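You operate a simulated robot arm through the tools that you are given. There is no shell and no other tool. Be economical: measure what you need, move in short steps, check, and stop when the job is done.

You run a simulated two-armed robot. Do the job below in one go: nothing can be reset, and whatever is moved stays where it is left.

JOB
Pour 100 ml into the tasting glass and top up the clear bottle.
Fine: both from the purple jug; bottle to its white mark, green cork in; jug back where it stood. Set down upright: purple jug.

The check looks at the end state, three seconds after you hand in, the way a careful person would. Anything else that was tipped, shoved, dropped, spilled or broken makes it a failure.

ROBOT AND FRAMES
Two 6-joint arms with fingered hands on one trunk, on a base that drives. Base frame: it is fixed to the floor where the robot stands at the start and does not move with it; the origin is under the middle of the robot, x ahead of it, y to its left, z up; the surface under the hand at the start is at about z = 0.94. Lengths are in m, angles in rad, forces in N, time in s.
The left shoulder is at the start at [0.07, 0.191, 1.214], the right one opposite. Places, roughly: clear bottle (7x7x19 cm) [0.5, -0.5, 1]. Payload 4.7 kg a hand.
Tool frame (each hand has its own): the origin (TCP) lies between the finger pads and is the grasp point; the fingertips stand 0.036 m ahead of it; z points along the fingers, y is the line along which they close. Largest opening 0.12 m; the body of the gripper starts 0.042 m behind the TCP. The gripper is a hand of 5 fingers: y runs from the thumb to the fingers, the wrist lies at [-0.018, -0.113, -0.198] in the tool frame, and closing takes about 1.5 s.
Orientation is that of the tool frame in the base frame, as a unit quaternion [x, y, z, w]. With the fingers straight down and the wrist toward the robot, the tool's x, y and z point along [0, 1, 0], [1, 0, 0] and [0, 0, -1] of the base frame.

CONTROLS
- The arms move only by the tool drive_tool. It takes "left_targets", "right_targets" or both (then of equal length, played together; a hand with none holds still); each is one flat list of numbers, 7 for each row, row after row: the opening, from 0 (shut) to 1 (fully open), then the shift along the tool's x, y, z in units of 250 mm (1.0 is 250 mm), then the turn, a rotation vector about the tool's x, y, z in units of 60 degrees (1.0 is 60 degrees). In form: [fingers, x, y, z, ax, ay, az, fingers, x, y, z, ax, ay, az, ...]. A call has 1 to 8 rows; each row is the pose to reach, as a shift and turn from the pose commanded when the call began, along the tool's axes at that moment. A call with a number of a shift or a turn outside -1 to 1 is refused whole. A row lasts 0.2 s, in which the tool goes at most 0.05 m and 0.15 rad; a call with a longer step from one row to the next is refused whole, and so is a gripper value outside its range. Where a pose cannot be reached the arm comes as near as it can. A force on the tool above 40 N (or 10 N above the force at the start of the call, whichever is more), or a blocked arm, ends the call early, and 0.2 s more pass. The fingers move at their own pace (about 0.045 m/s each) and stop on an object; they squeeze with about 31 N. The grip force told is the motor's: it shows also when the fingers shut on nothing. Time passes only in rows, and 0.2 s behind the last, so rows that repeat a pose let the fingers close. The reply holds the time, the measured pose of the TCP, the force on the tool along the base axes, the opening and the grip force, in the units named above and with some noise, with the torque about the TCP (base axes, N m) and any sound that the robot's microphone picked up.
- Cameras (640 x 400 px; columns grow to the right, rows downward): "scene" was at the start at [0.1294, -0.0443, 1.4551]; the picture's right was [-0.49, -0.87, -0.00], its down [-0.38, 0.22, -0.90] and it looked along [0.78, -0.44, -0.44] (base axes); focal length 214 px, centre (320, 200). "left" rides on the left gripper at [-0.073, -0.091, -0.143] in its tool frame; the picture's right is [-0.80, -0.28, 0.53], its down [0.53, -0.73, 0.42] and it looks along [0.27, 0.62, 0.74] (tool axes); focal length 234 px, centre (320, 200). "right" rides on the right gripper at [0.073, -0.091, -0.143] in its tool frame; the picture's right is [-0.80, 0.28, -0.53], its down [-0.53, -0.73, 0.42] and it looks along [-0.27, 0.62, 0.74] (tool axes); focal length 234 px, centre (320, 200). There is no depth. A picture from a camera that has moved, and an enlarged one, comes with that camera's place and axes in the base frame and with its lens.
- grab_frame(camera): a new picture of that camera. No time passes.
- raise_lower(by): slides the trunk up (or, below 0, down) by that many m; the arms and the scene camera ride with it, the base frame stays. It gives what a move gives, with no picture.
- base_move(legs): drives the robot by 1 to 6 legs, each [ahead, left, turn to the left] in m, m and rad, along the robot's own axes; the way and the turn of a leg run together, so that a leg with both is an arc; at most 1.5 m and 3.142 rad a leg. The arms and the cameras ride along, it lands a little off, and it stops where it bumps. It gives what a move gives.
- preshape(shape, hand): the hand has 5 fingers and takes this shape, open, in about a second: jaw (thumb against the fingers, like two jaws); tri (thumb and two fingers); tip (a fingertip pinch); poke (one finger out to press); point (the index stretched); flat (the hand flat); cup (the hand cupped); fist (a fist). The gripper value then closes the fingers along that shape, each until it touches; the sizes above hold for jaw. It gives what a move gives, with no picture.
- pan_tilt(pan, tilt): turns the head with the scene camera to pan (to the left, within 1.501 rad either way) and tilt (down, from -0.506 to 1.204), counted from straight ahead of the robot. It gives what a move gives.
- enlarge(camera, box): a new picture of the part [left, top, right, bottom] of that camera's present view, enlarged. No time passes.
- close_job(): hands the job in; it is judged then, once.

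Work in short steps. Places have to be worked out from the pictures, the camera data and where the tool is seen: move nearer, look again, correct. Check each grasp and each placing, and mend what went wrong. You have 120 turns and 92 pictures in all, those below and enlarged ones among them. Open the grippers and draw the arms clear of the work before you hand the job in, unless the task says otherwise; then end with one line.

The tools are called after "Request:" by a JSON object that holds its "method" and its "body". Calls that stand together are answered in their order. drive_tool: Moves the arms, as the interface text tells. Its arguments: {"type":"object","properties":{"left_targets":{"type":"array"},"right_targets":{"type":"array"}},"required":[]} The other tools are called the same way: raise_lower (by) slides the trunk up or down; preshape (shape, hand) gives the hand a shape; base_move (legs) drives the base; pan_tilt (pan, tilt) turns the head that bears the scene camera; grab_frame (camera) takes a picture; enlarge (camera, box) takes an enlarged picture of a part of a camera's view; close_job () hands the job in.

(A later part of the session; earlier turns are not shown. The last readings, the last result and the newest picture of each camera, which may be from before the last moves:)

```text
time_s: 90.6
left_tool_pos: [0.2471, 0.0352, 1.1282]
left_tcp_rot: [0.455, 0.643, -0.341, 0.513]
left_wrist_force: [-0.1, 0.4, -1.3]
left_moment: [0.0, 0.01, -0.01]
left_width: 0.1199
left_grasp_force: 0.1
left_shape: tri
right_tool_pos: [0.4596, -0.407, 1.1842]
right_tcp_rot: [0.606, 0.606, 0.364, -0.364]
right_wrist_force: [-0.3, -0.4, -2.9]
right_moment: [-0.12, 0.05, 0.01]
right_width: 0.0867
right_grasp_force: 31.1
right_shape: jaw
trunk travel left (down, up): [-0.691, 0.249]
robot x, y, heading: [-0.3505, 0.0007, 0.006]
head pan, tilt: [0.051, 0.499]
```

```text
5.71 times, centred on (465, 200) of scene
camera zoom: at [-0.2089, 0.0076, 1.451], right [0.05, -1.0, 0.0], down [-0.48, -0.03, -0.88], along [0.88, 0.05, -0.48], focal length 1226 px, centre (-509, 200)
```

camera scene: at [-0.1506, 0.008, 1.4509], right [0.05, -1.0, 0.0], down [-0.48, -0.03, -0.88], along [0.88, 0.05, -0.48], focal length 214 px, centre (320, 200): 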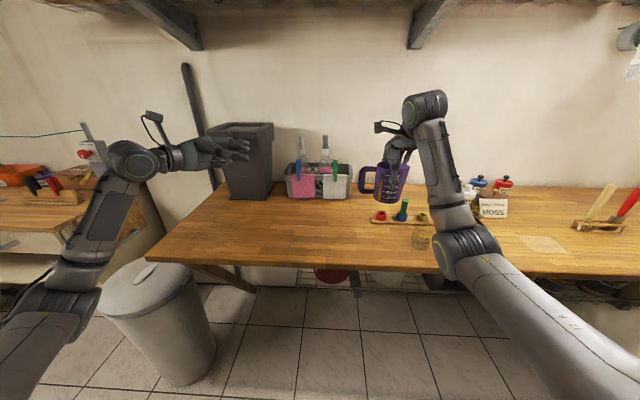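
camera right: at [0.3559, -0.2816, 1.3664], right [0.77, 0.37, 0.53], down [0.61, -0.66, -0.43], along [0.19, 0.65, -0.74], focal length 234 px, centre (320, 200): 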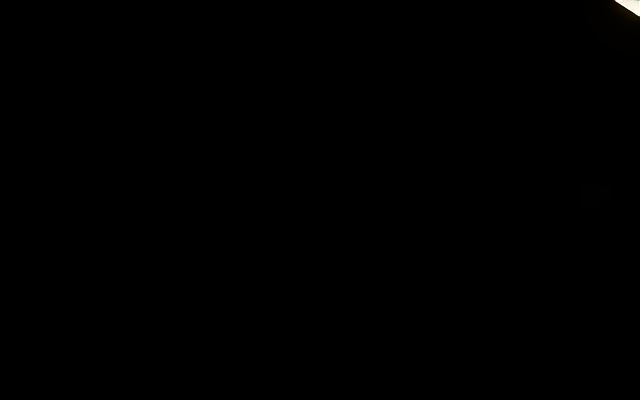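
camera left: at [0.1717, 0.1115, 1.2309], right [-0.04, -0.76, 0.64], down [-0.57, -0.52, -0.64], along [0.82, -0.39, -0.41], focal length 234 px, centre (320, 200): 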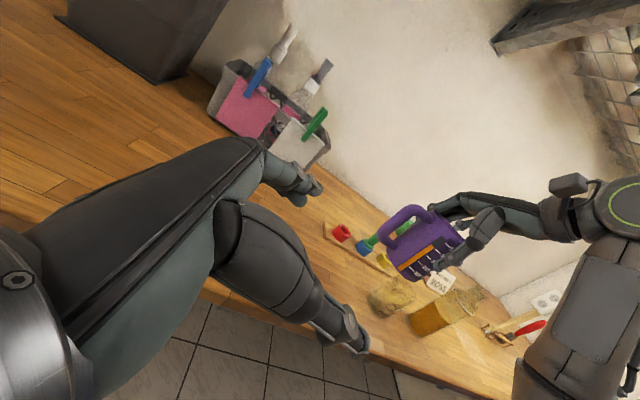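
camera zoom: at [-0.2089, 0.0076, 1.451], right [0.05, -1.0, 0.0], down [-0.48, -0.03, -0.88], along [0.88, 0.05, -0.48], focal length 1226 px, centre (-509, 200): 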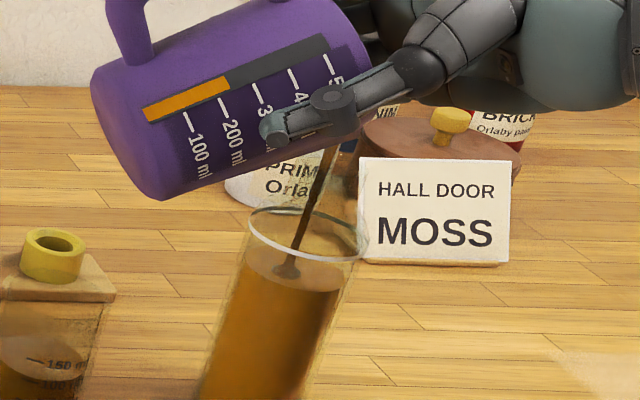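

≈240 ml left; surface now ~2.3 cm below the white ring (≈50 ml to go). Hold 0.8 s.

Request:
{"method": "drive_tool", "body": {"right_targets": [0.1, 0, 0, 0, 0, 0, 0, 0.1, 0, 0, 0, 0, 0, 0, 0.1, 0, 0, 0, 0, 0, 0]}}

Request:
{"method": "enlarge", "body": {"camera": "scene", "box": [440, 170, 490, 225]}}

```text
time_s: 91.4
left_tool_pos: [0.2447, 0.0347, 1.1294]
left_tcp_rot: [0.455, 0.643, -0.341, 0.513]
left_wrist_force: [0.8, -0.6, 0.1]
left_moment: [0.04, -0.01, 0.02]
left_width: 0.1197
left_grasp_force: 0.0
left_shape: tri
right_tool_pos: [0.4592, -0.4073, 1.1836]
right_tcp_rot: [0.607, 0.606, 0.364, -0.364]
right_wrist_force: [0.0, -1.1, -3.3]
right_moment: [-0.1, 0.02, -0.03]
right_width: 0.0867
right_grasp_force: 31.2
right_shape: jaw
trunk travel left (down, up): [-0.691, 0.249]
robot x, y, heading: [-0.3539, 0.0006, 0.003]
head pan, tilt: [0.051, 0.499]
```

```text
7.27 times, centred on (465, 198) of scene
camera zoom: at [-0.2089, 0.0076, 1.451], right [0.05, -1.0, 0.0], down [-0.48, -0.03, -0.88], along [0.88, 0.05, -0.48], focal length 1560 px, centre (-734, 218)
```

zoom: 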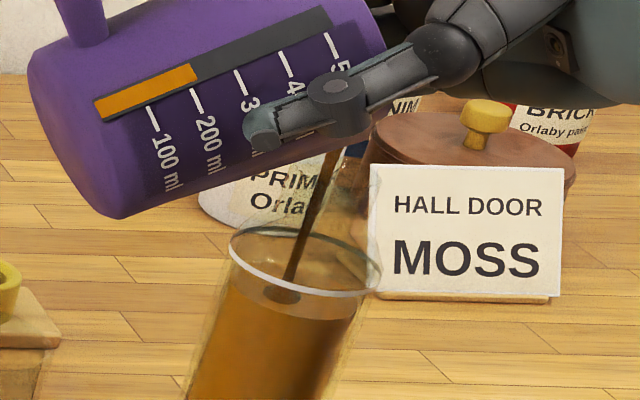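

≈221 ml left; about 36 ml still to go to the ring. Hold 1 s more.

Request:
{"method": "drive_tool", "body": {"right_targets": [0.1, 0, 0, 0, 0, 0, 0, 0.1, 0, 0, 0, 0, 0.01, 0, 0.1, 0, 0, 0, 0, 0.02, 0, 0.1, 0, 0, 0, 0, 0.02, 0]}}

Request:
{"method": "enlarge", "body": {"camera": "scene", "box": [440, 170, 490, 225]}}

```text
time_s: 92.4
left_tool_pos: [0.2455, 0.0339, 1.1274]
left_tcp_rot: [0.455, 0.643, -0.341, 0.513]
left_wrist_force: [0.1, 0.5, 1.1]
left_moment: [0.0, -0.02, 0.0]
left_width: 0.1198
left_grasp_force: 0.0
left_shape: tri
right_tool_pos: [0.4586, -0.4081, 1.1837]
right_tcp_rot: [0.603, 0.602, 0.371, -0.37]
right_wrist_force: [0.9, -0.7, -2.8]
right_moment: [-0.1, -0.05, 0.01]
right_width: 0.0867
right_grasp_force: 30.9
right_shape: jaw
trunk travel left (down, up): [-0.691, 0.249]
robot x, y, heading: [-0.3505, 0.0014, 0.003]
head pan, tilt: [0.051, 0.499]
```

```text
7.27 times, centred on (465, 198) of scene
camera zoom: at [-0.209, 0.0077, 1.451], right [0.05, -1.0, 0.0], down [-0.48, -0.03, -0.88], along [0.88, 0.05, -0.48], focal length 1560 px, centre (-734, 218)
```

zoom: 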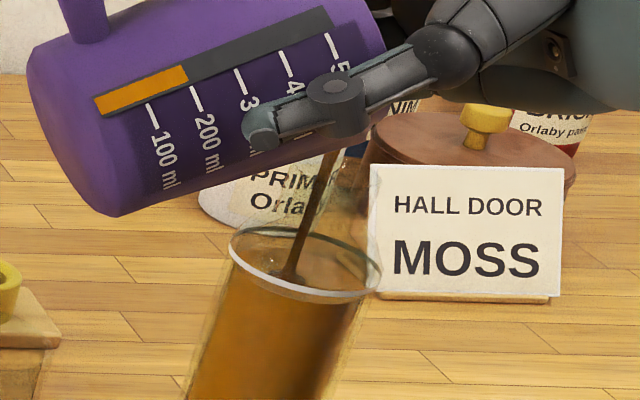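

≈199 ml left; surface ≈1 cm below the ring (~20 ml). Pour 0.6 s more, then tilt back and check at rest.

Request:
{"method": "drive_tool", "body": {"right_targets": [0.1, 0, 0, 0, 0, 0.005, 0, 0.1, 0, 0, 0, 0, 0.01, 0, 0.1, 0, 0, 0, 0, 0.01, 0, 0.1, 0, 0, 0, 0, -0.125, 0, 0.1, 0, 0, 0, 0, -0.2, 0, 0.1, 0, 0, 0, 0, -0.2, 0, 0.1, 0, 0, 0, 0, -0.2, 0]}}

Request:
{"method": "enlarge", "body": {"camera": "scene", "box": [440, 170, 490, 225]}}

```text
time_s: 94.0
left_tool_pos: [0.2456, 0.0352, 1.1282]
left_tcp_rot: [0.456, 0.642, -0.34, 0.514]
left_wrist_force: [-0.3, 0.5, 0.0]
left_moment: [0.02, 0.03, -0.04]
left_width: 0.1199
left_grasp_force: 0.2
left_shape: tri
right_tool_pos: [0.4584, -0.4068, 1.1847]
right_tcp_rot: [0.638, 0.637, 0.306, -0.305]
right_wrist_force: [0.2, -0.6, -2.9]
right_moment: [-0.12, 0.01, 0.03]
right_width: 0.0864
right_grasp_force: 31.1
right_shape: jaw
trunk travel left (down, up): [-0.691, 0.249]
robot x, y, heading: [-0.3493, 0.0013, 0.005]
head pan, tilt: [0.051, 0.499]
```

```text
7.27 times, centred on (465, 198) of scene
camera zoom: at [-0.2091, 0.0079, 1.451], right [0.05, -1.0, 0.0], down [-0.48, -0.03, -0.88], along [0.88, 0.05, -0.48], focal length 1560 px, centre (-734, 218)
```

zoom: 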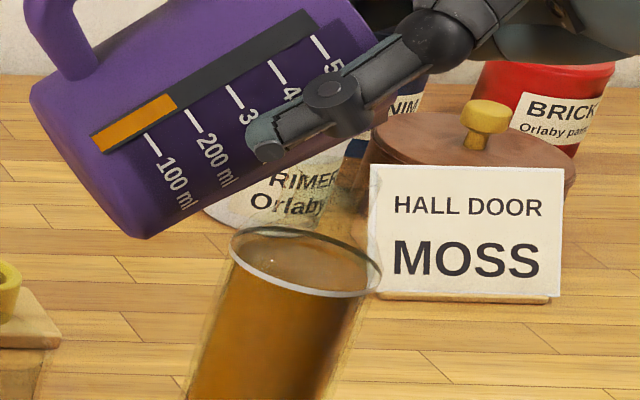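

≈185 ml left; the surface looks right at the ring. One closer look to judge the residual.

Request:
{"method": "enlarge", "body": {"camera": "scene", "box": [449, 194, 477, 214]}}

```text
16.00 times, centred on (463, 204) of scene
camera zoom: at [-0.2091, 0.0079, 1.451], right [0.05, -1.0, 0.0], down [-0.48, -0.03, -0.88], along [0.88, 0.05, -0.48], focal length 3432 px, centre (-1968, 136)
```

zoom: 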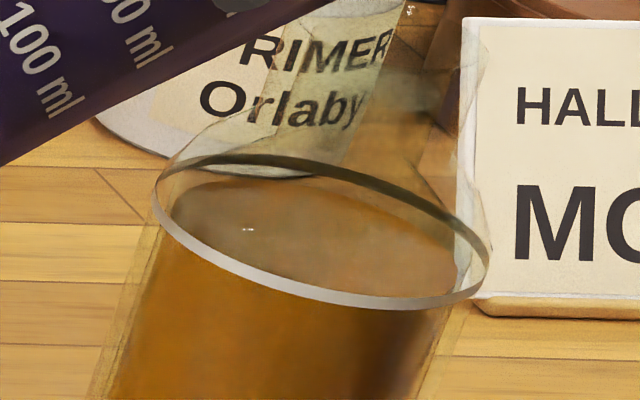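

Level is at the ring within ~2 mm — good. Now raise the jug clear of the neck, untilt while moving left, and retract the left hand to the left.

Request:
{"method": "drive_tool", "body": {"left_targets": [1, 0.024, 0.035, -0.09, 0, 0, 0, 1, 0.048, 0.07, -0.181, 0, 0, 0, 1, 0.071, 0.106, -0.271, 0, 0, 0, 1, 0.095, 0.141, -0.362, 0, 0, 0, 1, 0.119, 0.176, -0.452, 0, 0, 0, 1, 0.143, 0.211, -0.543, 0, 0, 0, 1, 0.166, 0.247, -0.633, 0, 0, 0, 1, 0.19, 0.282, -0.724, 0, 0, 0], "right_targets": [0.1, 0.104, 0, -0.084, 0, 0, 0, 0.1, 0.208, 0, -0.167, 0, -0.14, 0, 0.1, 0.312, 0, -0.251, 0, -0.28, 0, 0.1, 0.412, 0, -0.126, 0, -0.42, 0, 0.1, 0.512, 0, -0.002, 0, -0.56, 0, 0.1, 0.612, 0, 0.123, 0, -0.7, 0, 0.1, 0.712, 0, 0.247, 0, -0.84, 0, 0.1, 0.812, 0, 0.372, 0, -0.853, 0]}}

Request:
{"method": "drive_tool", "body": {"right_targets": [0.1, 0, 0, 0, 0, 0, -0.1, 0.1, 0, 0, 0, 0, 0, -0.2, 0.1, 0, 0, 0, 0, 0, -0.3, 0.1, 0, 0, 0, 0, 0, -0.4, 0.1, 0, 0, 0, 0, 0, -0.5, 0.1, 0, 0, 0, 0, 0, -0.6, 0.1, 0, 0, 0, 0, 0, -0.68, 0.1, 0, 0, 0, 0, 0, -0.7, 0]}}

```text
time_s: 95.8
left_tool_pos: [0.2453, 0.2367, 1.1282]
left_tcp_rot: [0.454, 0.641, -0.343, 0.515]
left_wrist_force: [-0.5, 0.1, -0.6]
left_moment: [0.0, 0.0, -0.02]
left_width: 0.1196
left_grasp_force: 0.0
left_shape: tri
right_tool_pos: [0.4577, -0.2062, 1.2836]
right_tcp_rot: [0.708, 0.706, -0.001, 0.002]
right_wrist_force: [0.1, 0.3, -3.0]
right_moment: [-0.07, -0.01, 0.01]
right_width: 0.0864
right_grasp_force: 31.5
right_shape: jaw
trunk travel left (down, up): [-0.691, 0.249]
robot x, y, heading: [-0.3473, 0.0039, -0.001]
head pan, tilt: [0.051, 0.499]
```

```text
refused: targets must be a list of 7 to 56 entries
```

Raised and level. Resend the first half of the yaw back (count fixed).

Request:
{"method": "drive_tool", "body": {"right_targets": [0.1, 0, 0, 0, 0, 0, -0.1, 0.1, 0, 0, 0, 0, 0, -0.2, 0.1, 0, 0, 0, 0, 0, -0.3, 0.1, 0, 0, 0, 0, 0, -0.4, 0.1, 0, 0, 0, 0, 0, -0.5, 0.1, 0, 0, 0, 0, 0, -0.6, 0.1, 0, 0, 0, 0, 0, -0.7]}}

Request:
{"method": "base_move", "body": {"legs": [[0.065, 0, 0]]}}

Request:
{"method": "drive_tool", "body": {"right_targets": [0.1, 0, 0, 0, 0, 0, -0.1, 0.1, 0, 0, 0, 0, 0, -0.2, 0.1, 0, 0, 0, 0, 0, -0.3, 0.1, 0, 0, 0, 0, 0, -0.4, 0.1, 0, 0, 0, 0, 0, -0.5, 0.1, 0, 0, 0, 0, 0, -0.6, 0.1, 0, 0, 0, 0, 0, -0.705]}}

```text
time_s: 97.4
left_tool_pos: [0.2456, 0.2345, 1.1276]
left_tcp_rot: [0.454, 0.642, -0.342, 0.514]
left_wrist_force: [0.5, -0.5, 1.0]
left_moment: [0.0, -0.01, -0.01]
left_width: 0.1199
left_grasp_force: 0.1
left_shape: tri
right_tool_pos: [0.4595, -0.2073, 1.282]
right_tcp_rot: [0.407, 0.913, 0.0, 0.001]
right_wrist_force: [0.8, 0.2, -2.0]
right_moment: [0.01, -0.01, 0.01]
right_width: 0.0866
right_grasp_force: 30.3
right_shape: jaw
trunk travel left (down, up): [-0.691, 0.249]
robot x, y, heading: [-0.347, 0.0022, 0.007]
head pan, tilt: [0.051, 0.499]
```

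```text
time_s: 98.4
left_tool_pos: [0.3082, 0.2342, 1.1284]
left_tcp_rot: [0.455, 0.642, -0.341, 0.514]
left_wrist_force: [0.1, -0.1, 0.6]
left_moment: [0.02, 0.03, 0.0]
left_width: 0.1197
left_grasp_force: 0.1
left_shape: tri
right_tool_pos: [0.5212, -0.2062, 1.2844]
right_tcp_rot: [0.406, 0.914, 0.0, 0.002]
right_wrist_force: [0.7, 0.0, -2.9]
right_moment: [-0.04, -0.01, 0.0]
right_width: 0.086
right_grasp_force: 30.9
right_shape: jaw
trunk travel left (down, up): [-0.691, 0.249]
robot x, y, heading: [-0.2844, 0.0043, 0.005]
head pan, tilt: [0.051, 0.499]
```

```text
time_s: 100.0
left_tool_pos: [0.3089, 0.2331, 1.1275]
left_tcp_rot: [0.455, 0.642, -0.342, 0.513]
left_wrist_force: [0.5, 0.2, 0.1]
left_moment: [0.04, -0.02, -0.01]
left_width: 0.1199
left_grasp_force: 0.1
left_shape: tri
right_tool_pos: [0.514, -0.2083, 1.2778]
right_tcp_rot: [0.049, 0.999, 0.0, 0.0]
right_wrist_force: [-0.1, -0.2, -2.6]
right_moment: [0.04, 0.0, 0.01]
right_width: 0.0862
right_grasp_force: 31.1
right_shape: jaw
right hand out of reach, approached as far as the arm can: row 7
trunk travel left (down, up): [-0.691, 0.249]
robot x, y, heading: [-0.288, 0.0042, 0.001]
head pan, tilt: [0.051, 0.499]
```

Orientation set for jug yaw −0.1 (its original). Move over the original spot (0.488, −0.128) and lower to z≈1.12.

Request:
{"method": "drive_tool", "body": {"right_targets": [0.1, 0.041, 0.075, 0.0, 0, 0, 0, 0.1, 0.082, 0.15, 0.1, 0, 0, 0, 0.1, 0.122, 0.225, 0.23, 0, 0, 0, 0.1, 0.163, 0.299, 0.37, 0, 0, 0, 0.1, 0.163, 0.299, 0.51, 0, 0, 0, 0.1, 0.163, 0.299, 0.65, 0, 0, 0, 0.1, 0.163, 0.299, 0.65, 0, 0, 0]}}

```text
time_s: 101.6
left_tool_pos: [0.3098, 0.2341, 1.1273]
left_tcp_rot: [0.455, 0.642, -0.342, 0.514]
left_wrist_force: [0.1, 0.5, -0.2]
left_moment: [0.0, 0.0, 0.04]
left_width: 0.1197
left_grasp_force: 0.1
left_shape: tri
right_tool_pos: [0.4801, -0.1302, 1.1145]
right_tcp_rot: [0.05, 0.999, 0.0, 0.0]
right_wrist_force: [0.0, 0.4, -2.9]
right_moment: [0.0, -0.05, 0.02]
right_width: 0.0865
right_grasp_force: 30.7
right_shape: jaw
trunk travel left (down, up): [-0.691, 0.249]
robot x, y, heading: [-0.2863, 0.0004, 0.003]
head pan, tilt: [0.051, 0.499]
```

Slight correction (+8 mm x) and lower to the table contact height (TCP 1.032).

Request:
{"method": "drive_tool", "body": {"right_targets": [0.1, -0.031, 0.011, 0.08, 0, 0, 0, 0.1, -0.031, 0.011, 0.16, 0, 0, 0, 0.1, -0.031, 0.011, 0.24, 0, 0, 0, 0.1, -0.031, 0.011, 0.29, 0, 0, 0, 0.1, -0.031, 0.011, 0.315, 0, 0, 0, 0.1, -0.031, 0.011, 0.33, 0, 0, 0]}}

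```text
time_s: 103.0
left_tool_pos: [0.3096, 0.2343, 1.1281]
left_tcp_rot: [0.455, 0.641, -0.342, 0.514]
left_wrist_force: [-0.6, 0.6, -0.7]
left_moment: [0.0, 0.0, 0.0]
left_width: 0.1196
left_grasp_force: 0.2
left_shape: tri
right_tool_pos: [0.4871, -0.1268, 1.0335]
right_tcp_rot: [0.049, 0.999, 0.0, 0.001]
right_wrist_force: [0.0, 0.1, -1.8]
right_moment: [0.05, -0.04, 0.02]
right_width: 0.0865
right_grasp_force: 30.8
right_shape: jaw
trunk travel left (down, up): [-0.691, 0.249]
robot x, y, heading: [-0.2897, 0.0035, 0.005]
head pan, tilt: [0.051, 0.499]
```

Load is beginning to transfer; lower 2.5 mm more.

Request:
{"method": "drive_tool", "body": {"right_targets": [0.1, 0, 0, 0.006, 0, 0, 0, 0.1, 0, 0, 0.011, 0, 0, 0]}}

```text
time_s: 103.6
left_tool_pos: [0.3074, 0.2335, 1.1292]
left_tcp_rot: [0.455, 0.642, -0.342, 0.513]
left_wrist_force: [-0.4, 0.1, 0.3]
left_moment: [-0.01, -0.02, -0.01]
left_width: 0.1198
left_grasp_force: 0.1
left_shape: tri
right_tool_pos: [0.4883, -0.1268, 1.0322]
right_tcp_rot: [0.049, 0.999, 0.001, 0.002]
right_wrist_force: [0.7, -2.4, 11.7]
right_moment: [0.38, -0.12, -0.02]
right_width: 0.086
right_grasp_force: 30.9
right_shape: jaw
trunk travel left (down, up): [-0.691, 0.249]
robot x, y, heading: [-0.2874, 0.0055, 0.003]
head pan, tilt: [0.051, 0.499]
```

Firmly on the table. Ease up 1 mm, open fully, and lift straight up.

Request:
{"method": "drive_tool", "body": {"right_targets": [0.1, 0, 0, -0.005, 0, 0, 0, 0.75, 0, 0, -0.005, 0, 0, 0, 0.85, 0, 0, -0.005, 0, 0, 0, 1, 0, 0, -0.005, 0, 0, 0, 1, 0, 0, -0.005, 0, 0, 0, 1, 0, 0, -0.08, 0, 0, 0, 1, 0, 0, -0.2, 0, 0, 0, 1, 0, 0, -0.38, 0, 0, 0]}}

Request:
{"method": "drive_tool", "body": {"right_targets": [1, 0, 0, -0.18, 0, 0, 0, 1, 0, 0, -0.36, 0, 0, 0, 1, 0, 0, -0.54, 0, 0, 0, 1, 0, 0, -0.6, 0, 0, 0]}}

Request:
{"method": "enlarge", "body": {"camera": "scene", "box": [330, 160, 490, 270]}}

```text
time_s: 105.4
left_tool_pos: [0.308, 0.2344, 1.128]
left_tcp_rot: [0.455, 0.641, -0.342, 0.515]
left_wrist_force: [-0.6, -0.2, -0.2]
left_moment: [0.0, 0.01, -0.01]
left_width: 0.1199
left_grasp_force: 0.1
left_shape: tri
right_tool_pos: [0.4871, -0.1267, 1.1252]
right_tcp_rot: [0.05, 0.999, 0.0, 0.0]
right_wrist_force: [-0.3, 0.4, 0.5]
right_moment: [-0.02, 0.0, -0.03]
right_width: 0.12
right_grasp_force: 0.0
right_shape: jaw
trunk travel left (down, up): [-0.691, 0.249]
robot x, y, heading: [-0.2862, 0.002, 0.002]
head pan, tilt: [0.051, 0.499]
```

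```text
time_s: 106.4
left_tool_pos: [0.3087, 0.2344, 1.1282]
left_tcp_rot: [0.456, 0.641, -0.342, 0.515]
left_wrist_force: [0.5, -0.2, -1.5]
left_moment: [0.03, 0.03, 0.02]
left_width: 0.1197
left_grasp_force: 0.2
left_shape: tri
right_tool_pos: [0.4874, -0.1262, 1.2759]
right_tcp_rot: [0.05, 0.999, 0.001, 0.001]
right_wrist_force: [0.2, 0.0, -0.4]
right_moment: [-0.02, -0.01, 0.01]
right_width: 0.1199
right_grasp_force: 0.1
right_shape: jaw
trunk travel left (down, up): [-0.691, 0.249]
robot x, y, heading: [-0.2854, 0.0022, 0.006]
head pan, tilt: [0.051, 0.499]
```

```text
3.64 times, centred on (410, 215) of scene
camera zoom: at [-0.1461, 0.0086, 1.451], right [0.05, -1.0, 0.0], down [-0.48, -0.03, -0.88], along [0.88, 0.05, -0.48], focal length 780 px, centre (-7, 146)
```

zoom: 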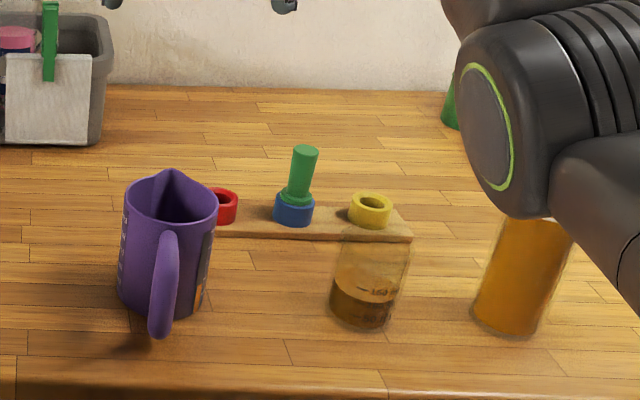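

Jug stands upright at its place (within ~8 mm by my fix). Now the cork: axis ≈(0.611, −0.290), top z≈1.041, flange on the blue ring. Turn the right hand back to the default orientation while heading there (first half).

Request:
{"method": "drive_tool", "body": {"right_targets": [1, -0.035, -0.038, 0, 0, 0, 0.0875, 1, -0.07, -0.0755, 0, 0, 0, 0.175, 1, -0.105, -0.113, 0, 0, 0, 0.2625, 1, -0.14, -0.151, 0, 0, 0, 0.35, 1, -0.174, -0.189, 0, 0, 0, 0.4375, 1, -0.209, -0.227, 0, 0, 0, 0.525, 1, -0.244, -0.264, 0, 0, 0, 0.6125, 1, -0.279, -0.302, 0, 0, 0, 0.7]}}

```text
time_s: 108.2
left_tool_pos: [0.3092, 0.2351, 1.1281]
left_tcp_rot: [0.455, 0.642, -0.342, 0.514]
left_wrist_force: [0.0, 0.1, 0.1]
left_moment: [0.04, -0.01, -0.03]
left_width: 0.12
left_grasp_force: 0.1
left_shape: tri
right_tool_pos: [0.5498, -0.2107, 1.2757]
right_tcp_rot: [0.405, 0.914, 0.0, 0.0]
right_wrist_force: [0.2, 0.2, -0.2]
right_moment: [0.02, -0.02, 0.0]
right_width: 0.1199
right_grasp_force: 0.0
right_shape: jaw
trunk travel left (down, up): [-0.691, 0.249]
robot x, y, heading: [-0.2843, 0.0015, 0.004]
head pan, tilt: [0.051, 0.499]
```

Second half of the turn, to above the cork at z≈1.225.

Request:
{"method": "drive_tool", "body": {"right_targets": [1, -0.066, -0.005, 0.03, 0, 0, 0.117, 1, -0.133, -0.011, 0.06, 0, 0, 0.234, 1, -0.2, -0.016, 0.1, 0, 0, 0.351, 1, -0.266, -0.021, 0.14, 0, 0, 0.469, 1, -0.333, -0.027, 0.17, 0, 0, 0.586, 1, -0.399, -0.032, 0.2, 0, 0, 0.703, 1, -0.399, -0.032, 0.2, 0, 0, 0.703]}}

Request:
{"method": "enlarge", "body": {"camera": "right", "box": [140, 100, 500, 400]}}

```text
time_s: 109.8
left_tool_pos: [0.3088, 0.2335, 1.1282]
left_tcp_rot: [0.456, 0.642, -0.342, 0.513]
left_wrist_force: [-0.6, 0.0, -0.1]
left_moment: [-0.03, -0.04, 0.0]
left_width: 0.1197
left_grasp_force: 0.0
left_shape: tri
right_tool_pos: [0.6123, -0.2893, 1.2252]
right_tcp_rot: [0.707, 0.707, 0.001, 0.0]
right_wrist_force: [-0.3, -0.5, -0.1]
right_moment: [-0.02, -0.01, 0.01]
right_width: 0.12
right_grasp_force: 0.1
right_shape: jaw
trunk travel left (down, up): [-0.691, 0.249]
robot x, y, heading: [-0.2853, 0.0025, 0.003]
head pan, tilt: [0.051, 0.499]
```

```text
1.33 times, centred on (320, 250) of right
camera zoom: at [0.5199, -0.2156, 1.3676], right [0.28, -0.8, 0.53], down [-0.73, -0.53, -0.43], along [0.62, -0.27, -0.74], focal length 312 px, centre (320, 133)
```

zoom: 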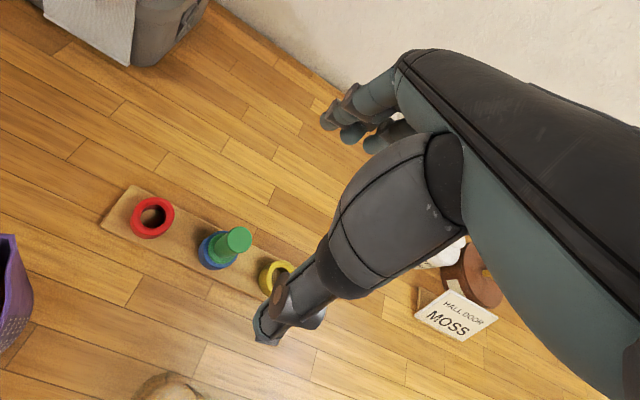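

Right camera confirms the cork at (0.613, −0.289), directly below. Descend to TCP z≈1.028 and close.

Request:
{"method": "drive_tool", "body": {"right_targets": [1, 0, 0, 0.15, 0, 0, 0, 0.8, 0, 0, 0.3, 0, 0, 0, 0.7, 0, 0, 0.45, 0, 0, 0, 0.7, 0, 0, 0.6, 0, 0, 0, 0.7, 0, 0, 0.7, 0, 0, 0, 0.7, 0, 0, 0.79, 0, 0, 0]}}

Request:
{"method": "drive_tool", "body": {"right_targets": [0.5, 0, 0, 0, 0, 0, 0, 0.3, 0, 0, 0, 0, 0, 0, 0.1, 0, 0, 0, 0, 0, 0, 0, 0, 0, 0, 0, 0, 0, 0, 0, 0, 0, 0, 0, 0, 0, 0, 0, 0, 0, 0, 0, 0, 0, 0, 0, 0, 0, 0]}}

```text
time_s: 111.2
left_tool_pos: [0.3097, 0.234, 1.1273]
left_tcp_rot: [0.455, 0.642, -0.341, 0.514]
left_wrist_force: [0.1, 0.1, 0.9]
left_moment: [0.0, 0.0, 0.0]
left_width: 0.1199
left_grasp_force: 0.1
left_shape: tri
right_tool_pos: [0.6122, -0.2894, 1.0243]
right_tcp_rot: [0.706, 0.708, 0.0, 0.0]
right_wrist_force: [-0.5, 0.2, 0.2]
right_moment: [0.02, -0.01, -0.02]
right_width: 0.0844
right_grasp_force: 0.0
right_shape: jaw
trunk travel left (down, up): [-0.691, 0.249]
robot x, y, heading: [-0.2855, 0.0038, 0.001]
head pan, tilt: [0.051, 0.499]
```

```text
time_s: 112.8
left_tool_pos: [0.3089, 0.2349, 1.1278]
left_tcp_rot: [0.454, 0.642, -0.342, 0.514]
left_wrist_force: [-0.2, 0.4, 0.2]
left_moment: [0.0, 0.0, 0.0]
left_width: 0.1198
left_grasp_force: 0.1
left_shape: tri
right_tool_pos: [0.6112, -0.2881, 1.0265]
right_tcp_rot: [0.706, 0.708, -0.001, 0.0]
right_wrist_force: [-0.1, 0.1, -0.2]
right_moment: [0.01, 0.02, 0.02]
right_width: 0.0153
right_grasp_force: 30.9
right_shape: jaw
trunk travel left (down, up): [-0.691, 0.249]
robot x, y, heading: [-0.2855, 0.0027, 0.002]
head pan, tilt: [0.051, 0.499]
```

Closed with 31 N. Lift 6 cm and check the cork is held.

Request:
{"method": "drive_tool", "body": {"right_targets": [0, 0, 0, -0.06, 0, 0, 0, 0, 0, 0, -0.14, 0, 0, 0, 0, 0, 0, -0.24, 0, 0, 0, 0, 0, 0, -0.24, 0, 0, 0]}}

Request:
{"method": "enlarge", "body": {"camera": "scene", "box": [350, 130, 480, 240]}}

```text
time_s: 113.8
left_tool_pos: [0.31, 0.2343, 1.1265]
left_tcp_rot: [0.455, 0.642, -0.342, 0.514]
left_wrist_force: [-0.1, 0.3, -0.6]
left_moment: [-0.02, 0.01, -0.03]
left_width: 0.1198
left_grasp_force: 0.2
left_shape: tri
right_tool_pos: [0.613, -0.2893, 1.0867]
right_tcp_rot: [0.706, 0.708, 0.0, 0.0]
right_wrist_force: [0.4, -0.5, -0.6]
right_moment: [0.0, 0.01, 0.01]
right_width: 0.0153
right_grasp_force: 31.3
right_shape: jaw
trunk travel left (down, up): [-0.691, 0.249]
robot x, y, heading: [-0.2844, -0.0022, 0.004]
head pan, tilt: [0.051, 0.499]
```

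```text
3.64 times, centred on (415, 185) of scene
camera zoom: at [-0.1453, 0.0081, 1.451], right [0.05, -1.0, 0.0], down [-0.48, -0.03, -0.88], along [0.88, 0.05, -0.48], focal length 780 px, centre (-26, 254)
```

zoom: 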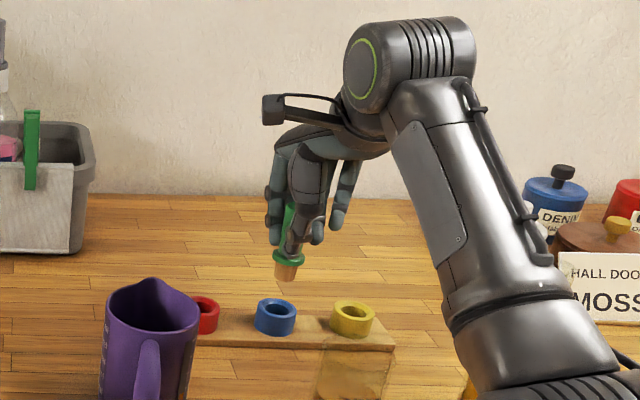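

Cork is held with its tapered plug exposed below. Raise to z≈1.235 and carry it over the bottle mouth (plug is ~3 mm right of TCP).

Request:
{"method": "drive_tool", "body": {"right_targets": [0, 0, 0, -0.197, 0, 0, 0, 0, 0, 0, -0.394, 0, 0, 0, 0, 0, 0, -0.59, 0, 0, 0, 0, -0.126, -0.124, -0.59, 0, 0, 0, 0, -0.252, -0.248, -0.59, 0, 0, 0, 0, -0.378, -0.372, -0.59, 0, 0, 0, 0, -0.504, -0.496, -0.59, 0, 0, 0, 0, -0.632, -0.62, -0.59, 0, 0, 0]}}

Request:
{"method": "enlarge", "body": {"camera": "scene", "box": [455, 170, 535, 260]}}

```text
time_s: 115.6
left_tool_pos: [0.3068, 0.2327, 1.1296]
left_tcp_rot: [0.456, 0.641, -0.341, 0.514]
left_wrist_force: [-0.6, -0.5, 0.5]
left_moment: [0.02, -0.01, 0.05]
left_width: 0.1196
left_grasp_force: 0.1
left_shape: tri
right_tool_pos: [0.4554, -0.4514, 1.2337]
right_tcp_rot: [0.706, 0.709, 0.0, 0.001]
right_wrist_force: [-0.8, -0.7, -0.9]
right_moment: [0.01, -0.03, -0.01]
right_width: 0.015
right_grasp_force: 31.4
right_shape: jaw
trunk travel left (down, up): [-0.691, 0.249]
robot x, y, heading: [-0.2857, 0.0012, 0.007]
head pan, tilt: [0.051, 0.499]
```

```text
4.44 times, centred on (495, 215) of scene
camera zoom: at [-0.1477, 0.0065, 1.4513], right [0.06, -1.0, 0.0], down [-0.48, -0.03, -0.88], along [0.88, 0.05, -0.48], focal length 953 px, centre (-458, 133)
```

zoom: 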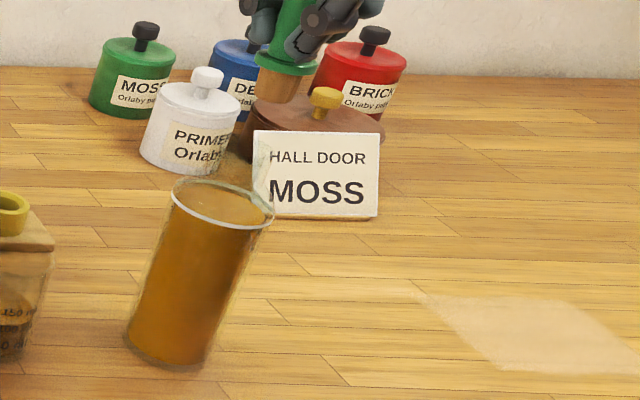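

Cork axis reads ≈6 mm right of the bottle axis. Shift +6 mm Y, +2 mm X and descend until the plug is just above the mouth, then zoom.

Request:
{"method": "drive_tool", "body": {"right_targets": [0, 0.024, 0.008, 0, 0, 0, 0, 0, 0.024, 0.008, 0.06, 0, 0, 0, 0, 0.024, 0.008, 0.12, 0, 0, 0, 0, 0.024, 0.008, 0.12, 0, 0, 0]}}

Request:
{"method": "enlarge", "body": {"camera": "scene", "box": [475, 180, 511, 222]}}

```text
time_s: 116.6
left_tool_pos: [0.309, 0.2344, 1.1276]
left_tcp_rot: [0.456, 0.641, -0.342, 0.514]
left_wrist_force: [0.5, 0.3, 0.1]
left_moment: [0.0, -0.01, -0.02]
left_width: 0.1196
left_grasp_force: 0.1
left_shape: tri
right_tool_pos: [0.4587, -0.442, 1.2058]
right_tcp_rot: [0.706, 0.708, 0.001, 0.0]
right_wrist_force: [-0.8, -0.5, -0.4]
right_moment: [0.01, 0.02, 0.0]
right_width: 0.0154
right_grasp_force: 30.4
right_shape: jaw
trunk travel left (down, up): [-0.691, 0.249]
robot x, y, heading: [-0.2835, 0.001, 0.001]
head pan, tilt: [0.051, 0.499]
```

```text
9.52 times, centred on (493, 201) of scene
camera zoom: at [-0.1462, 0.0084, 1.4511], right [0.05, -1.0, 0.0], down [-0.48, -0.03, -0.88], along [0.88, 0.05, -0.48], focal length 2043 px, centre (-1328, 190)
```

zoom: 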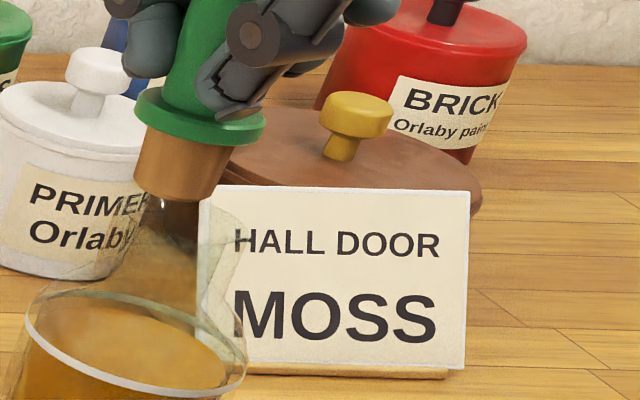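

Plug bottom is just above the mouth, ~4–5 mm left of the neck axis. Shift −4.5 mm Y and lower 1.5 cm, watching the force.

Request:
{"method": "drive_tool", "body": {"right_targets": [0, -0.018, -0.003, 0, 0, 0, 0, 0, -0.018, -0.003, 0.02, 0, 0, 0, 0, -0.018, -0.003, 0.04, 0, 0, 0, 0, -0.018, -0.003, 0.06, 0, 0, 0]}}

```text
time_s: 117.6
left_tool_pos: [0.3082, 0.2333, 1.1285]
left_tcp_rot: [0.455, 0.642, -0.342, 0.514]
left_wrist_force: [-1.2, 0.4, 0.1]
left_moment: [0.03, 0.01, 0.0]
left_width: 0.1196
left_grasp_force: 0.1
left_shape: tri
right_tool_pos: [0.458, -0.4457, 1.191]
right_tcp_rot: [0.706, 0.708, 0.0, 0.001]
right_wrist_force: [1.0, 0.0, -0.8]
right_moment: [0.0, -0.01, 0.0]
right_width: 0.0154
right_grasp_force: 30.9
right_shape: jaw
trunk travel left (down, up): [-0.691, 0.249]
robot x, y, heading: [-0.2894, -0.0022, -0.0]
head pan, tilt: [0.051, 0.499]
```

No contact force yet. Lower another 6 mm.

Request:
{"method": "drive_tool", "body": {"right_targets": [0, 0, 0, 0.012, 0, 0, 0, 0, 0, 0, 0.024, 0, 0, 0]}}

```text
time_s: 118.2
left_tool_pos: [0.3094, 0.2346, 1.127]
left_tcp_rot: [0.455, 0.642, -0.342, 0.514]
left_wrist_force: [0.6, 0.4, 0.3]
left_moment: [0.0, 0.0, 0.0]
left_width: 0.1195
left_grasp_force: 0.1
left_shape: tri
right_tool_pos: [0.4587, -0.4462, 1.1851]
right_tcp_rot: [0.707, 0.707, 0.001, 0.0]
right_wrist_force: [0.1, -0.4, -0.8]
right_moment: [-0.03, 0.01, -0.01]
right_width: 0.0154
right_grasp_force: 31.3
right_shape: jaw
trunk travel left (down, up): [-0.691, 0.249]
robot x, y, heading: [-0.2858, -0.0021, 0.003]
head pan, tilt: [0.051, 0.499]
```

Still free – the plug should be entering. Lower another 6 mm.

Request:
{"method": "drive_tool", "body": {"right_targets": [0, 0, 0, 0.012, 0, 0, 0, 0, 0, 0, 0.024, 0, 0, 0]}}

```text
time_s: 118.8
left_tool_pos: [0.3075, 0.2352, 1.1281]
left_tcp_rot: [0.456, 0.641, -0.341, 0.515]
left_wrist_force: [0.2, 0.6, -0.2]
left_moment: [0.0, -0.01, -0.01]
left_width: 0.1199
left_grasp_force: 0.1
left_shape: tri
right_tool_pos: [0.4574, -0.4449, 1.1817]
right_tcp_rot: [0.707, 0.707, 0.001, 0.003]
right_wrist_force: [1.9, -1.8, 15.2]
right_moment: [-0.11, -0.13, -0.01]
right_width: 0.0165
right_grasp_force: 31.0
right_shape: jaw
trunk travel left (down, up): [-0.691, 0.249]
robot x, y, heading: [-0.288, 0.0008, 0.002]
head pan, tilt: [0.051, 0.499]
```

Contact 15 N at TCP z 1.182, past where the plug would hit the rim. Look to see how it sits.

Request:
{"method": "enlarge", "body": {"camera": "scene", "box": [475, 180, 511, 222]}}

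```text
9.52 times, centred on (493, 201) of scene
camera zoom: at [-0.1477, 0.0091, 1.4515], right [0.05, -1.0, 0.0], down [-0.48, -0.03, -0.88], along [0.88, 0.05, -0.48], focal length 2043 px, centre (-1328, 190)
```

zoom: 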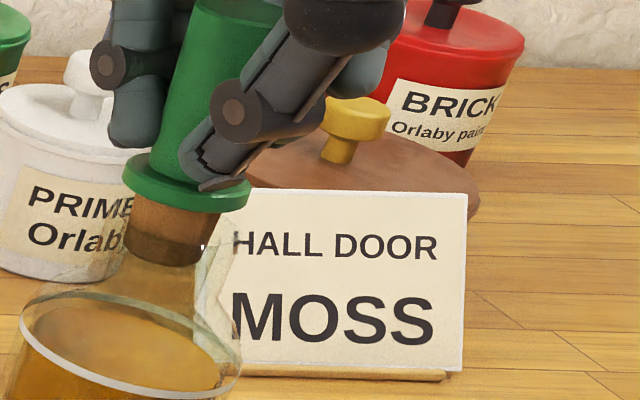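

The plug is about half in; side forces say it leans on the left/near wall. Nudge −2.5 mm Y, +1.5 mm X, and press down gently.

Request:
{"method": "drive_tool", "body": {"right_targets": [0, -0.005, 0.003, -0.012, 0, 0, 0, 0, -0.01, 0.006, -0.012, 0, 0, 0, 0, -0.01, 0.006, 0.004, 0, 0, 0, 0, -0.01, 0.006, 0.016, 0, 0, 0]}}

```text
time_s: 119.8
left_tool_pos: [0.3071, 0.236, 1.1294]
left_tcp_rot: [0.456, 0.641, -0.341, 0.515]
left_wrist_force: [-0.5, -0.5, 0.0]
left_moment: [-0.02, 0.01, 0.01]
left_width: 0.1198
left_grasp_force: 0.1
left_shape: tri
right_tool_pos: [0.4562, -0.4464, 1.1787]
right_tcp_rot: [0.707, 0.707, 0.001, 0.004]
right_wrist_force: [2.2, -1.3, 23.6]
right_moment: [-0.12, -0.23, -0.01]
right_width: 0.0169
right_grasp_force: 30.7
right_shape: jaw
trunk travel left (down, up): [-0.691, 0.249]
robot x, y, heading: [-0.2882, 0.0015, 0.004]
head pan, tilt: [0.051, 0.499]
```

It moved 3 mm deeper with 24 N; it behaves like a wedge fit. Press a few mm further.

Request:
{"method": "drive_tool", "body": {"right_targets": [0, 0, 0, 0.008, 0, 0, 0, 0, 0, 0, 0.016, 0, 0, 0, 0, 0, 0, 0.02, 0, 0, 0]}}

```text
time_s: 120.6
left_tool_pos: [0.3045, 0.2361, 1.1289]
left_tcp_rot: [0.456, 0.64, -0.342, 0.516]
left_wrist_force: [0.0, 0.3, 0.5]
left_moment: [0.01, -0.01, -0.01]
left_width: 0.1199
left_grasp_force: 0.0
left_shape: tri
right_tool_pos: [0.4559, -0.4453, 1.1736]
right_tcp_rot: [0.706, 0.708, 0.001, 0.003]
right_wrist_force: [-1.2, 0.2, 29.2]
right_moment: [-0.15, -0.19, 0.03]
right_width: 0.0182
right_grasp_force: 30.7
right_shape: jaw
trunk travel left (down, up): [-0.691, 0.249]
robot x, y, heading: [-0.2837, 0.0004, 0.003]
head pan, tilt: [0.051, 0.499]
```

5 mm further, lateral forces near zero; the finger gap is widening slightly so fingers may be sliding toward the flange. Press 3 mm more.

Request:
{"method": "drive_tool", "body": {"right_targets": [0, 0, 0, 0.006, 0, 0, 0, 0, 0, 0, 0.012, 0, 0, 0]}}

```text
time_s: 121.2
left_tool_pos: [0.3058, 0.236, 1.1297]
left_tcp_rot: [0.456, 0.64, -0.342, 0.515]
left_wrist_force: [1.0, 0.3, 0.4]
left_moment: [-0.01, 0.01, 0.05]
left_width: 0.1198
left_grasp_force: 0.2
left_shape: tri
right_tool_pos: [0.4557, -0.4452, 1.1718]
right_tcp_rot: [0.707, 0.707, 0.001, 0.003]
right_wrist_force: [-1.9, -0.1, 31.7]
right_moment: [-0.15, -0.22, 0.0]
right_width: 0.0186
right_grasp_force: 30.6
right_shape: jaw
trunk travel left (down, up): [-0.691, 0.249]
robot x, y, heading: [-0.287, -0.002, 0.002]
head pan, tilt: [0.051, 0.499]
```

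31.7 N at 1.172. Ease off, open, and rise; afterwards I'll press on the cork's top with closed fingers, which also measures its seating height (fully seated top ≈1.188).

Request:
{"method": "drive_tool", "body": {"right_targets": [0, 0, 0, -0.02, 0, 0, 0, 0.2, 0, 0, -0.03, 0, 0, 0, 0.4, 0, 0, -0.03, 0, 0, 0, 0.6, 0, 0, -0.03, 0, 0, 0, 0.6, 0, 0, -0.03, 0, 0, 0, 0.6, 0, 0, -0.12, 0, 0, 0, 0.6, 0, 0, -0.28, 0, 0, 0, 0.6, 0, 0, -0.45, 0, 0, 0]}}

Request:
{"method": "drive_tool", "body": {"right_targets": [0.3, 0, 0, 0, 0, 0, 0, 0, 0, 0, 0, 0, 0, 0, 0, 0, 0, 0, 0, 0, 0, 0, 0, 0, 0, 0, 0, 0, 0, 0, 0, 0, 0, 0, 0, 0, 0, 0, 0.08, 0, 0, 0]}}

```text
time_s: 123.0
left_tool_pos: [0.3076, 0.2349, 1.1281]
left_tcp_rot: [0.455, 0.641, -0.342, 0.514]
left_wrist_force: [-0.7, 0.1, -0.4]
left_moment: [-0.01, -0.01, 0.03]
left_width: 0.12
left_grasp_force: 0.2
left_shape: tri
right_tool_pos: [0.46, -0.4475, 1.2809]
right_tcp_rot: [0.706, 0.708, 0.001, 0.001]
right_wrist_force: [0.1, 0.0, 0.0]
right_moment: [-0.05, -0.01, 0.0]
right_width: 0.0719
right_grasp_force: 0.2
right_shape: jaw
trunk travel left (down, up): [-0.691, 0.249]
robot x, y, heading: [-0.289, 0.0, 0.007]
head pan, tilt: [0.051, 0.499]
```

```text
time_s: 124.4
left_tool_pos: [0.3089, 0.2335, 1.128]
left_tcp_rot: [0.456, 0.642, -0.342, 0.513]
left_wrist_force: [-0.6, 1.0, 0.6]
left_moment: [0.04, 0.0, 0.02]
left_width: 0.1197
left_grasp_force: 0.1
left_shape: tri
right_tool_pos: [0.46, -0.4482, 1.2577]
right_tcp_rot: [0.706, 0.708, 0.0, 0.0]
right_wrist_force: [0.3, -0.1, -0.4]
right_moment: [0.04, 0.02, 0.02]
right_width: 0.0002
right_grasp_force: 30.6
right_shape: jaw
trunk travel left (down, up): [-0.691, 0.249]
robot x, y, heading: [-0.2867, 0.0032, -0.001]
head pan, tilt: [0.051, 0.499]
```

Fingers shut at z 1.258. Lower toward the cork top in small steps.

Request:
{"method": "drive_tool", "body": {"right_targets": [0, 0, 0, 0.03, 0, 0, 0, 0, 0, 0, 0.06, 0, 0, 0, 0, 0, 0, 0.09, 0, 0, 0]}}

```text
time_s: 125.2
left_tool_pos: [0.3085, 0.2358, 1.1276]
left_tcp_rot: [0.456, 0.642, -0.341, 0.514]
left_wrist_force: [0.2, -0.2, -0.2]
left_moment: [0.0, -0.02, 0.0]
left_width: 0.12
left_grasp_force: 0.2
left_shape: tri
right_tool_pos: [0.4589, -0.4462, 1.2367]
right_tcp_rot: [0.707, 0.707, 0.0, 0.001]
right_wrist_force: [0.2, -0.6, 1.6]
right_moment: [0.0, 0.01, 0.0]
right_width: 0.0001
right_grasp_force: 31.0
right_shape: jaw
trunk travel left (down, up): [-0.691, 0.249]
robot x, y, heading: [-0.2853, 0.0011, 0.004]
head pan, tilt: [0.051, 0.499]
```

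Faint first contact. Press on 5 mm.

Request:
{"method": "drive_tool", "body": {"right_targets": [0, 0, 0, 0.01, 0, 0, 0, 0, 0, 0, 0.02, 0, 0, 0]}}

```text
time_s: 125.8
left_tool_pos: [0.3074, 0.2356, 1.1289]
left_tcp_rot: [0.455, 0.641, -0.342, 0.515]
left_wrist_force: [0.2, 0.1, -0.7]
left_moment: [-0.01, 0.01, 0.01]
left_width: 0.1199
left_grasp_force: 0.0
left_shape: tri
right_tool_pos: [0.4586, -0.446, 1.2346]
right_tcp_rot: [0.707, 0.708, 0.001, 0.003]
right_wrist_force: [1.4, -1.2, 16.5]
right_moment: [-0.08, -0.14, 0.0]
right_width: 0.0
right_grasp_force: 31.2
right_shape: jaw
trunk travel left (down, up): [-0.691, 0.249]
robot x, y, heading: [-0.2857, 0.0016, 0.004]
head pan, tilt: [0.051, 0.499]
```

Cork top now ≈1.199 — about 8–10 mm above a full seat. Press harder from the top and see whether it moves.

Request:
{"method": "drive_tool", "body": {"right_targets": [0, 0, 0, 0.008, 0, 0, 0, 0, 0, 0, 0.016, 0, 0, 0, 0, 0, 0, 0.02, 0, 0, 0]}}

```text
time_s: 126.6
left_tool_pos: [0.3064, 0.2369, 1.1297]
left_tcp_rot: [0.455, 0.64, -0.341, 0.516]
left_wrist_force: [0.0, 0.0, 0.1]
left_moment: [0.03, -0.02, -0.01]
left_width: 0.1198
left_grasp_force: 0.1
left_shape: tri
right_tool_pos: [0.4544, -0.4453, 1.2311]
right_tcp_rot: [0.706, 0.708, 0.001, 0.004]
right_wrist_force: [3.1, -1.0, 32.1]
right_moment: [0.05, -0.35, 0.0]
right_width: 0.0001
right_grasp_force: 31.5
right_shape: jaw
trunk travel left (down, up): [-0.691, 0.249]
robot x, y, heading: [-0.2844, -0.0011, 0.006]
head pan, tilt: [0.051, 0.499]
```

It gave ~3.5 mm. Back off and re-touch to see if the cork truly moved.

Request:
{"method": "drive_tool", "body": {"right_targets": [0, 0, 0, -0.06, 0, 0, 0, 0, 0, 0, -0.06, 0, 0, 0, 0, 0, 0, -0.04, 0, 0, 0, 0, 0, 0, -0.03, 0, 0, 0, 0, 0, 0, -0.02, 0, 0, 0]}}

```text
time_s: 127.8
left_tool_pos: [0.3063, 0.2348, 1.1284]
left_tcp_rot: [0.455, 0.641, -0.342, 0.514]
left_wrist_force: [0.1, 0.7, -0.8]
left_moment: [0.02, 0.04, -0.01]
left_width: 0.1196
left_grasp_force: 0.1
left_shape: tri
right_tool_pos: [0.458, -0.4459, 1.2343]
right_tcp_rot: [0.707, 0.708, 0.001, 0.003]
right_wrist_force: [2.0, -1.5, 17.7]
right_moment: [-0.03, -0.13, -0.02]
right_width: 0.0001
right_grasp_force: 31.2
right_shape: jaw
trunk travel left (down, up): [-0.691, 0.249]
robot x, y, heading: [-0.2848, 0.0006, 0.004]
head pan, tilt: [0.051, 0.499]
```

Same height, so it's a hard stop; the earlier zoom shows the cork leaning ~5° (top toward +Y), likely jamming. Re-grip it: rise, open, and come down around the handle again.

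Request:
{"method": "drive_tool", "body": {"right_targets": [0, 0, 0, -0.12, 0, 0, 0, 0.3, 0, 0, -0.26, 0, 0, 0, 0.6, 0, 0, -0.3, 0, 0, 0, 0.6, 0, 0, -0.3, 0, 0, 0, 0.6, 0, 0, -0.3, 0, 0, 0, 0.6, 0, 0, -0.15, 0, 0, 0, 0.6, 0, 0, 0.02, 0, 0, 0, 0.6, 0, 0, 0.18, 0, 0, 0]}}

Request:
{"method": "drive_tool", "body": {"right_targets": [0.4, 0, 0, 0.01, 0, 0, 0, 0.2, 0, 0, 0.01, 0, 0, 0, 0, 0, 0, 0.01, 0, 0, 0, 0, 0, 0, 0.01, 0, 0, 0, 0, 0, 0, 0.01, 0, 0, 0, 0, 0, 0, 0.01, 0, 0, 0]}}

```text
time_s: 129.6
left_tool_pos: [0.3094, 0.2341, 1.1277]
left_tcp_rot: [0.455, 0.642, -0.342, 0.514]
left_wrist_force: [-0.1, -0.9, 0.6]
left_moment: [0.02, 0.01, -0.01]
left_width: 0.1196
left_grasp_force: 0.1
left_shape: tri
right_tool_pos: [0.4616, -0.4459, 1.1868]
right_tcp_rot: [0.706, 0.708, 0.002, 0.0]
right_wrist_force: [0.0, 0.2, 1.2]
right_moment: [0.0, -0.02, 0.0]
right_width: 0.0716
right_grasp_force: 0.1
right_shape: jaw
trunk travel left (down, up): [-0.691, 0.249]
robot x, y, heading: [-0.2896, 0.0035, 0.007]
head pan, tilt: [0.051, 0.499]
```

```text
time_s: 131.0
left_tool_pos: [0.3101, 0.2337, 1.1281]
left_tcp_rot: [0.455, 0.642, -0.342, 0.514]
left_wrist_force: [-0.5, -0.3, 0.5]
left_moment: [0.04, 0.0, -0.02]
left_width: 0.1198
left_grasp_force: 0.1
left_shape: tri
right_tool_pos: [0.4606, -0.4466, 1.1861]
right_tcp_rot: [0.706, 0.708, 0.0, 0.0]
right_wrist_force: [0.6, 0.1, -1.9]
right_moment: [0.03, -0.02, -0.01]
right_width: 0.0136
right_grasp_force: 31.2
right_shape: jaw
trunk travel left (down, up): [-0.691, 0.249]
robot x, y, heading: [-0.2885, 0.0035, 0.007]
head pan, tilt: [0.051, 0.499]
```

Re-gripped without disturbing it. Tilt 5° about X pivoting at the plug (top toward −Y) and press lightly to feel which way frees it.

Request:
{"method": "drive_tool", "body": {"right_targets": [0, -0.007, 0, 0.0, 0, 0.028, 0, 0, -0.014, 0, 0.0, 0, 0.056, 0, 0, -0.02, 0, 0.0, 0, 0.083, 0, 0, -0.02, 0, 0.012, 0, 0.083, 0]}}

```text
time_s: 132.0
left_tool_pos: [0.3074, 0.235, 1.1287]
left_tcp_rot: [0.454, 0.642, -0.342, 0.514]
left_wrist_force: [0.6, 0.5, -0.1]
left_moment: [0.04, -0.02, -0.03]
left_width: 0.1195
left_grasp_force: 0.0
left_shape: tri
right_tool_pos: [0.4583, -0.4517, 1.1837]
right_tcp_rot: [0.706, 0.707, 0.033, -0.028]
right_wrist_force: [1.6, 1.4, 9.6]
right_moment: [-0.03, -0.15, 0.06]
right_width: 0.0142
right_grasp_force: 31.3
right_shape: jaw
trunk travel left (down, up): [-0.691, 0.249]
robot x, y, heading: [-0.2872, 0.0017, 0.001]
head pan, tilt: [0.051, 0.499]
```

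Contact is centred. Press 4 mm more at this tilt to see if it yields.

Request:
{"method": "drive_tool", "body": {"right_targets": [0, 0, 0, 0.01, 0, 0, 0, 0, 0, 0, 0.016, 0, -0.02, 0, 0, 0, 0, 0.016, 0, 0.02, 0, 0, 0, 0, 0.016, 0, -0.02, 0, 0, 0, 0, 0.016, 0, 0, 0]}}

```text
time_s: 133.2
left_tool_pos: [0.3061, 0.2354, 1.1293]
left_tcp_rot: [0.455, 0.641, -0.342, 0.514]
left_wrist_force: [0.4, 0.3, 0.3]
left_moment: [0.0, 0.02, 0.02]
left_width: 0.1197
left_grasp_force: 0.1
left_shape: tri
right_tool_pos: [0.4575, -0.4502, 1.1788]
right_tcp_rot: [0.706, 0.707, 0.032, -0.029]
right_wrist_force: [2.6, 1.1, 18.2]
right_moment: [0.03, -0.26, 0.07]
right_width: 0.015
right_grasp_force: 30.6
right_shape: jaw
trunk travel left (down, up): [-0.691, 0.249]
robot x, y, heading: [-0.285, 0.0006, 0.004]
head pan, tilt: [0.051, 0.499]
```

Finger-gap readings (handle is tapered) suggest the cork went ~3 mm deeper. Rock it back toward vertical while keeping pressure.

Request:
{"method": "drive_tool", "body": {"right_targets": [0, 0.01, 0, 0.0, 0, -0.04, 0, 0, 0.018, 0, 0.0, 0, -0.08, 0, 0, 0.018, 0, 0.008, 0, -0.08, 0, 0, 0.01, 0, 0.012, 0, -0.05, 0, 0, 0.014, 0, 0.016, 0, -0.07, 0]}}

```text
time_s: 134.4
left_tool_pos: [0.3064, 0.2365, 1.1286]
left_tcp_rot: [0.454, 0.641, -0.341, 0.516]
left_wrist_force: [-0.8, -0.3, -0.7]
left_moment: [-0.01, 0.0, 0.0]
left_width: 0.1197
left_grasp_force: 0.0
left_shape: tri
right_tool_pos: [0.4575, -0.4464, 1.1783]
right_tcp_rot: [0.706, 0.708, 0.007, -0.003]
right_wrist_force: [0.7, 0.5, 23.4]
right_moment: [-0.1, -0.16, 0.05]
right_width: 0.0158
right_grasp_force: 30.3
right_shape: jaw
trunk travel left (down, up): [-0.691, 0.249]
robot x, y, heading: [-0.2872, 0.0034, 0.005]
head pan, tilt: [0.051, 0.499]
```

Release the cork, rise straight up, and use the last picture to check its seating.

Request:
{"method": "drive_tool", "body": {"right_targets": [0, 0, 0, -0.02, 0, 0, 0, 0.2, 0, 0, -0.02, 0, 0, 0, 0.4, 0, 0, -0.02, 0, 0, 0, 0.6, 0, 0, -0.02, 0, 0, 0, 0.6, 0, 0, -0.02, 0, 0, 0, 0.6, 0, 0, -0.12, 0, 0, 0, 0.6, 0, 0, -0.3, 0, 0, 0, 0.6, 0, 0, -0.48, 0, 0, 0]}}

Request:
{"method": "enlarge", "body": {"camera": "scene", "box": [470, 165, 520, 225]}}

```text
time_s: 136.2
left_tool_pos: [0.3077, 0.2352, 1.1276]
left_tcp_rot: [0.455, 0.641, -0.342, 0.514]
left_wrist_force: [-0.4, 0.7, -0.6]
left_moment: [0.01, 0.0, 0.02]
left_width: 0.1197
left_grasp_force: 0.1
left_shape: tri
right_tool_pos: [0.4568, -0.446, 1.2944]
right_tcp_rot: [0.707, 0.707, 0.005, -0.004]
right_wrist_force: [-1.1, -0.1, 0.4]
right_moment: [-0.03, 0.01, 0.01]
right_width: 0.0715
right_grasp_force: 0.1
right_shape: jaw
trunk travel left (down, up): [-0.691, 0.249]
robot x, y, heading: [-0.2889, 0.0051, 0.005]
head pan, tilt: [0.051, 0.499]
```

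```text
6.67 times, centred on (495, 195) of scene
camera zoom: at [-0.1465, 0.0095, 1.451], right [0.05, -1.0, 0.0], down [-0.48, -0.03, -0.88], along [0.88, 0.05, -0.48], focal length 1430 px, centre (-847, 233)
```

zoom: 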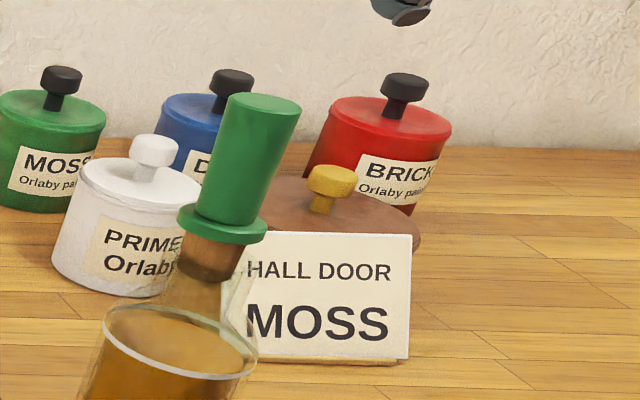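

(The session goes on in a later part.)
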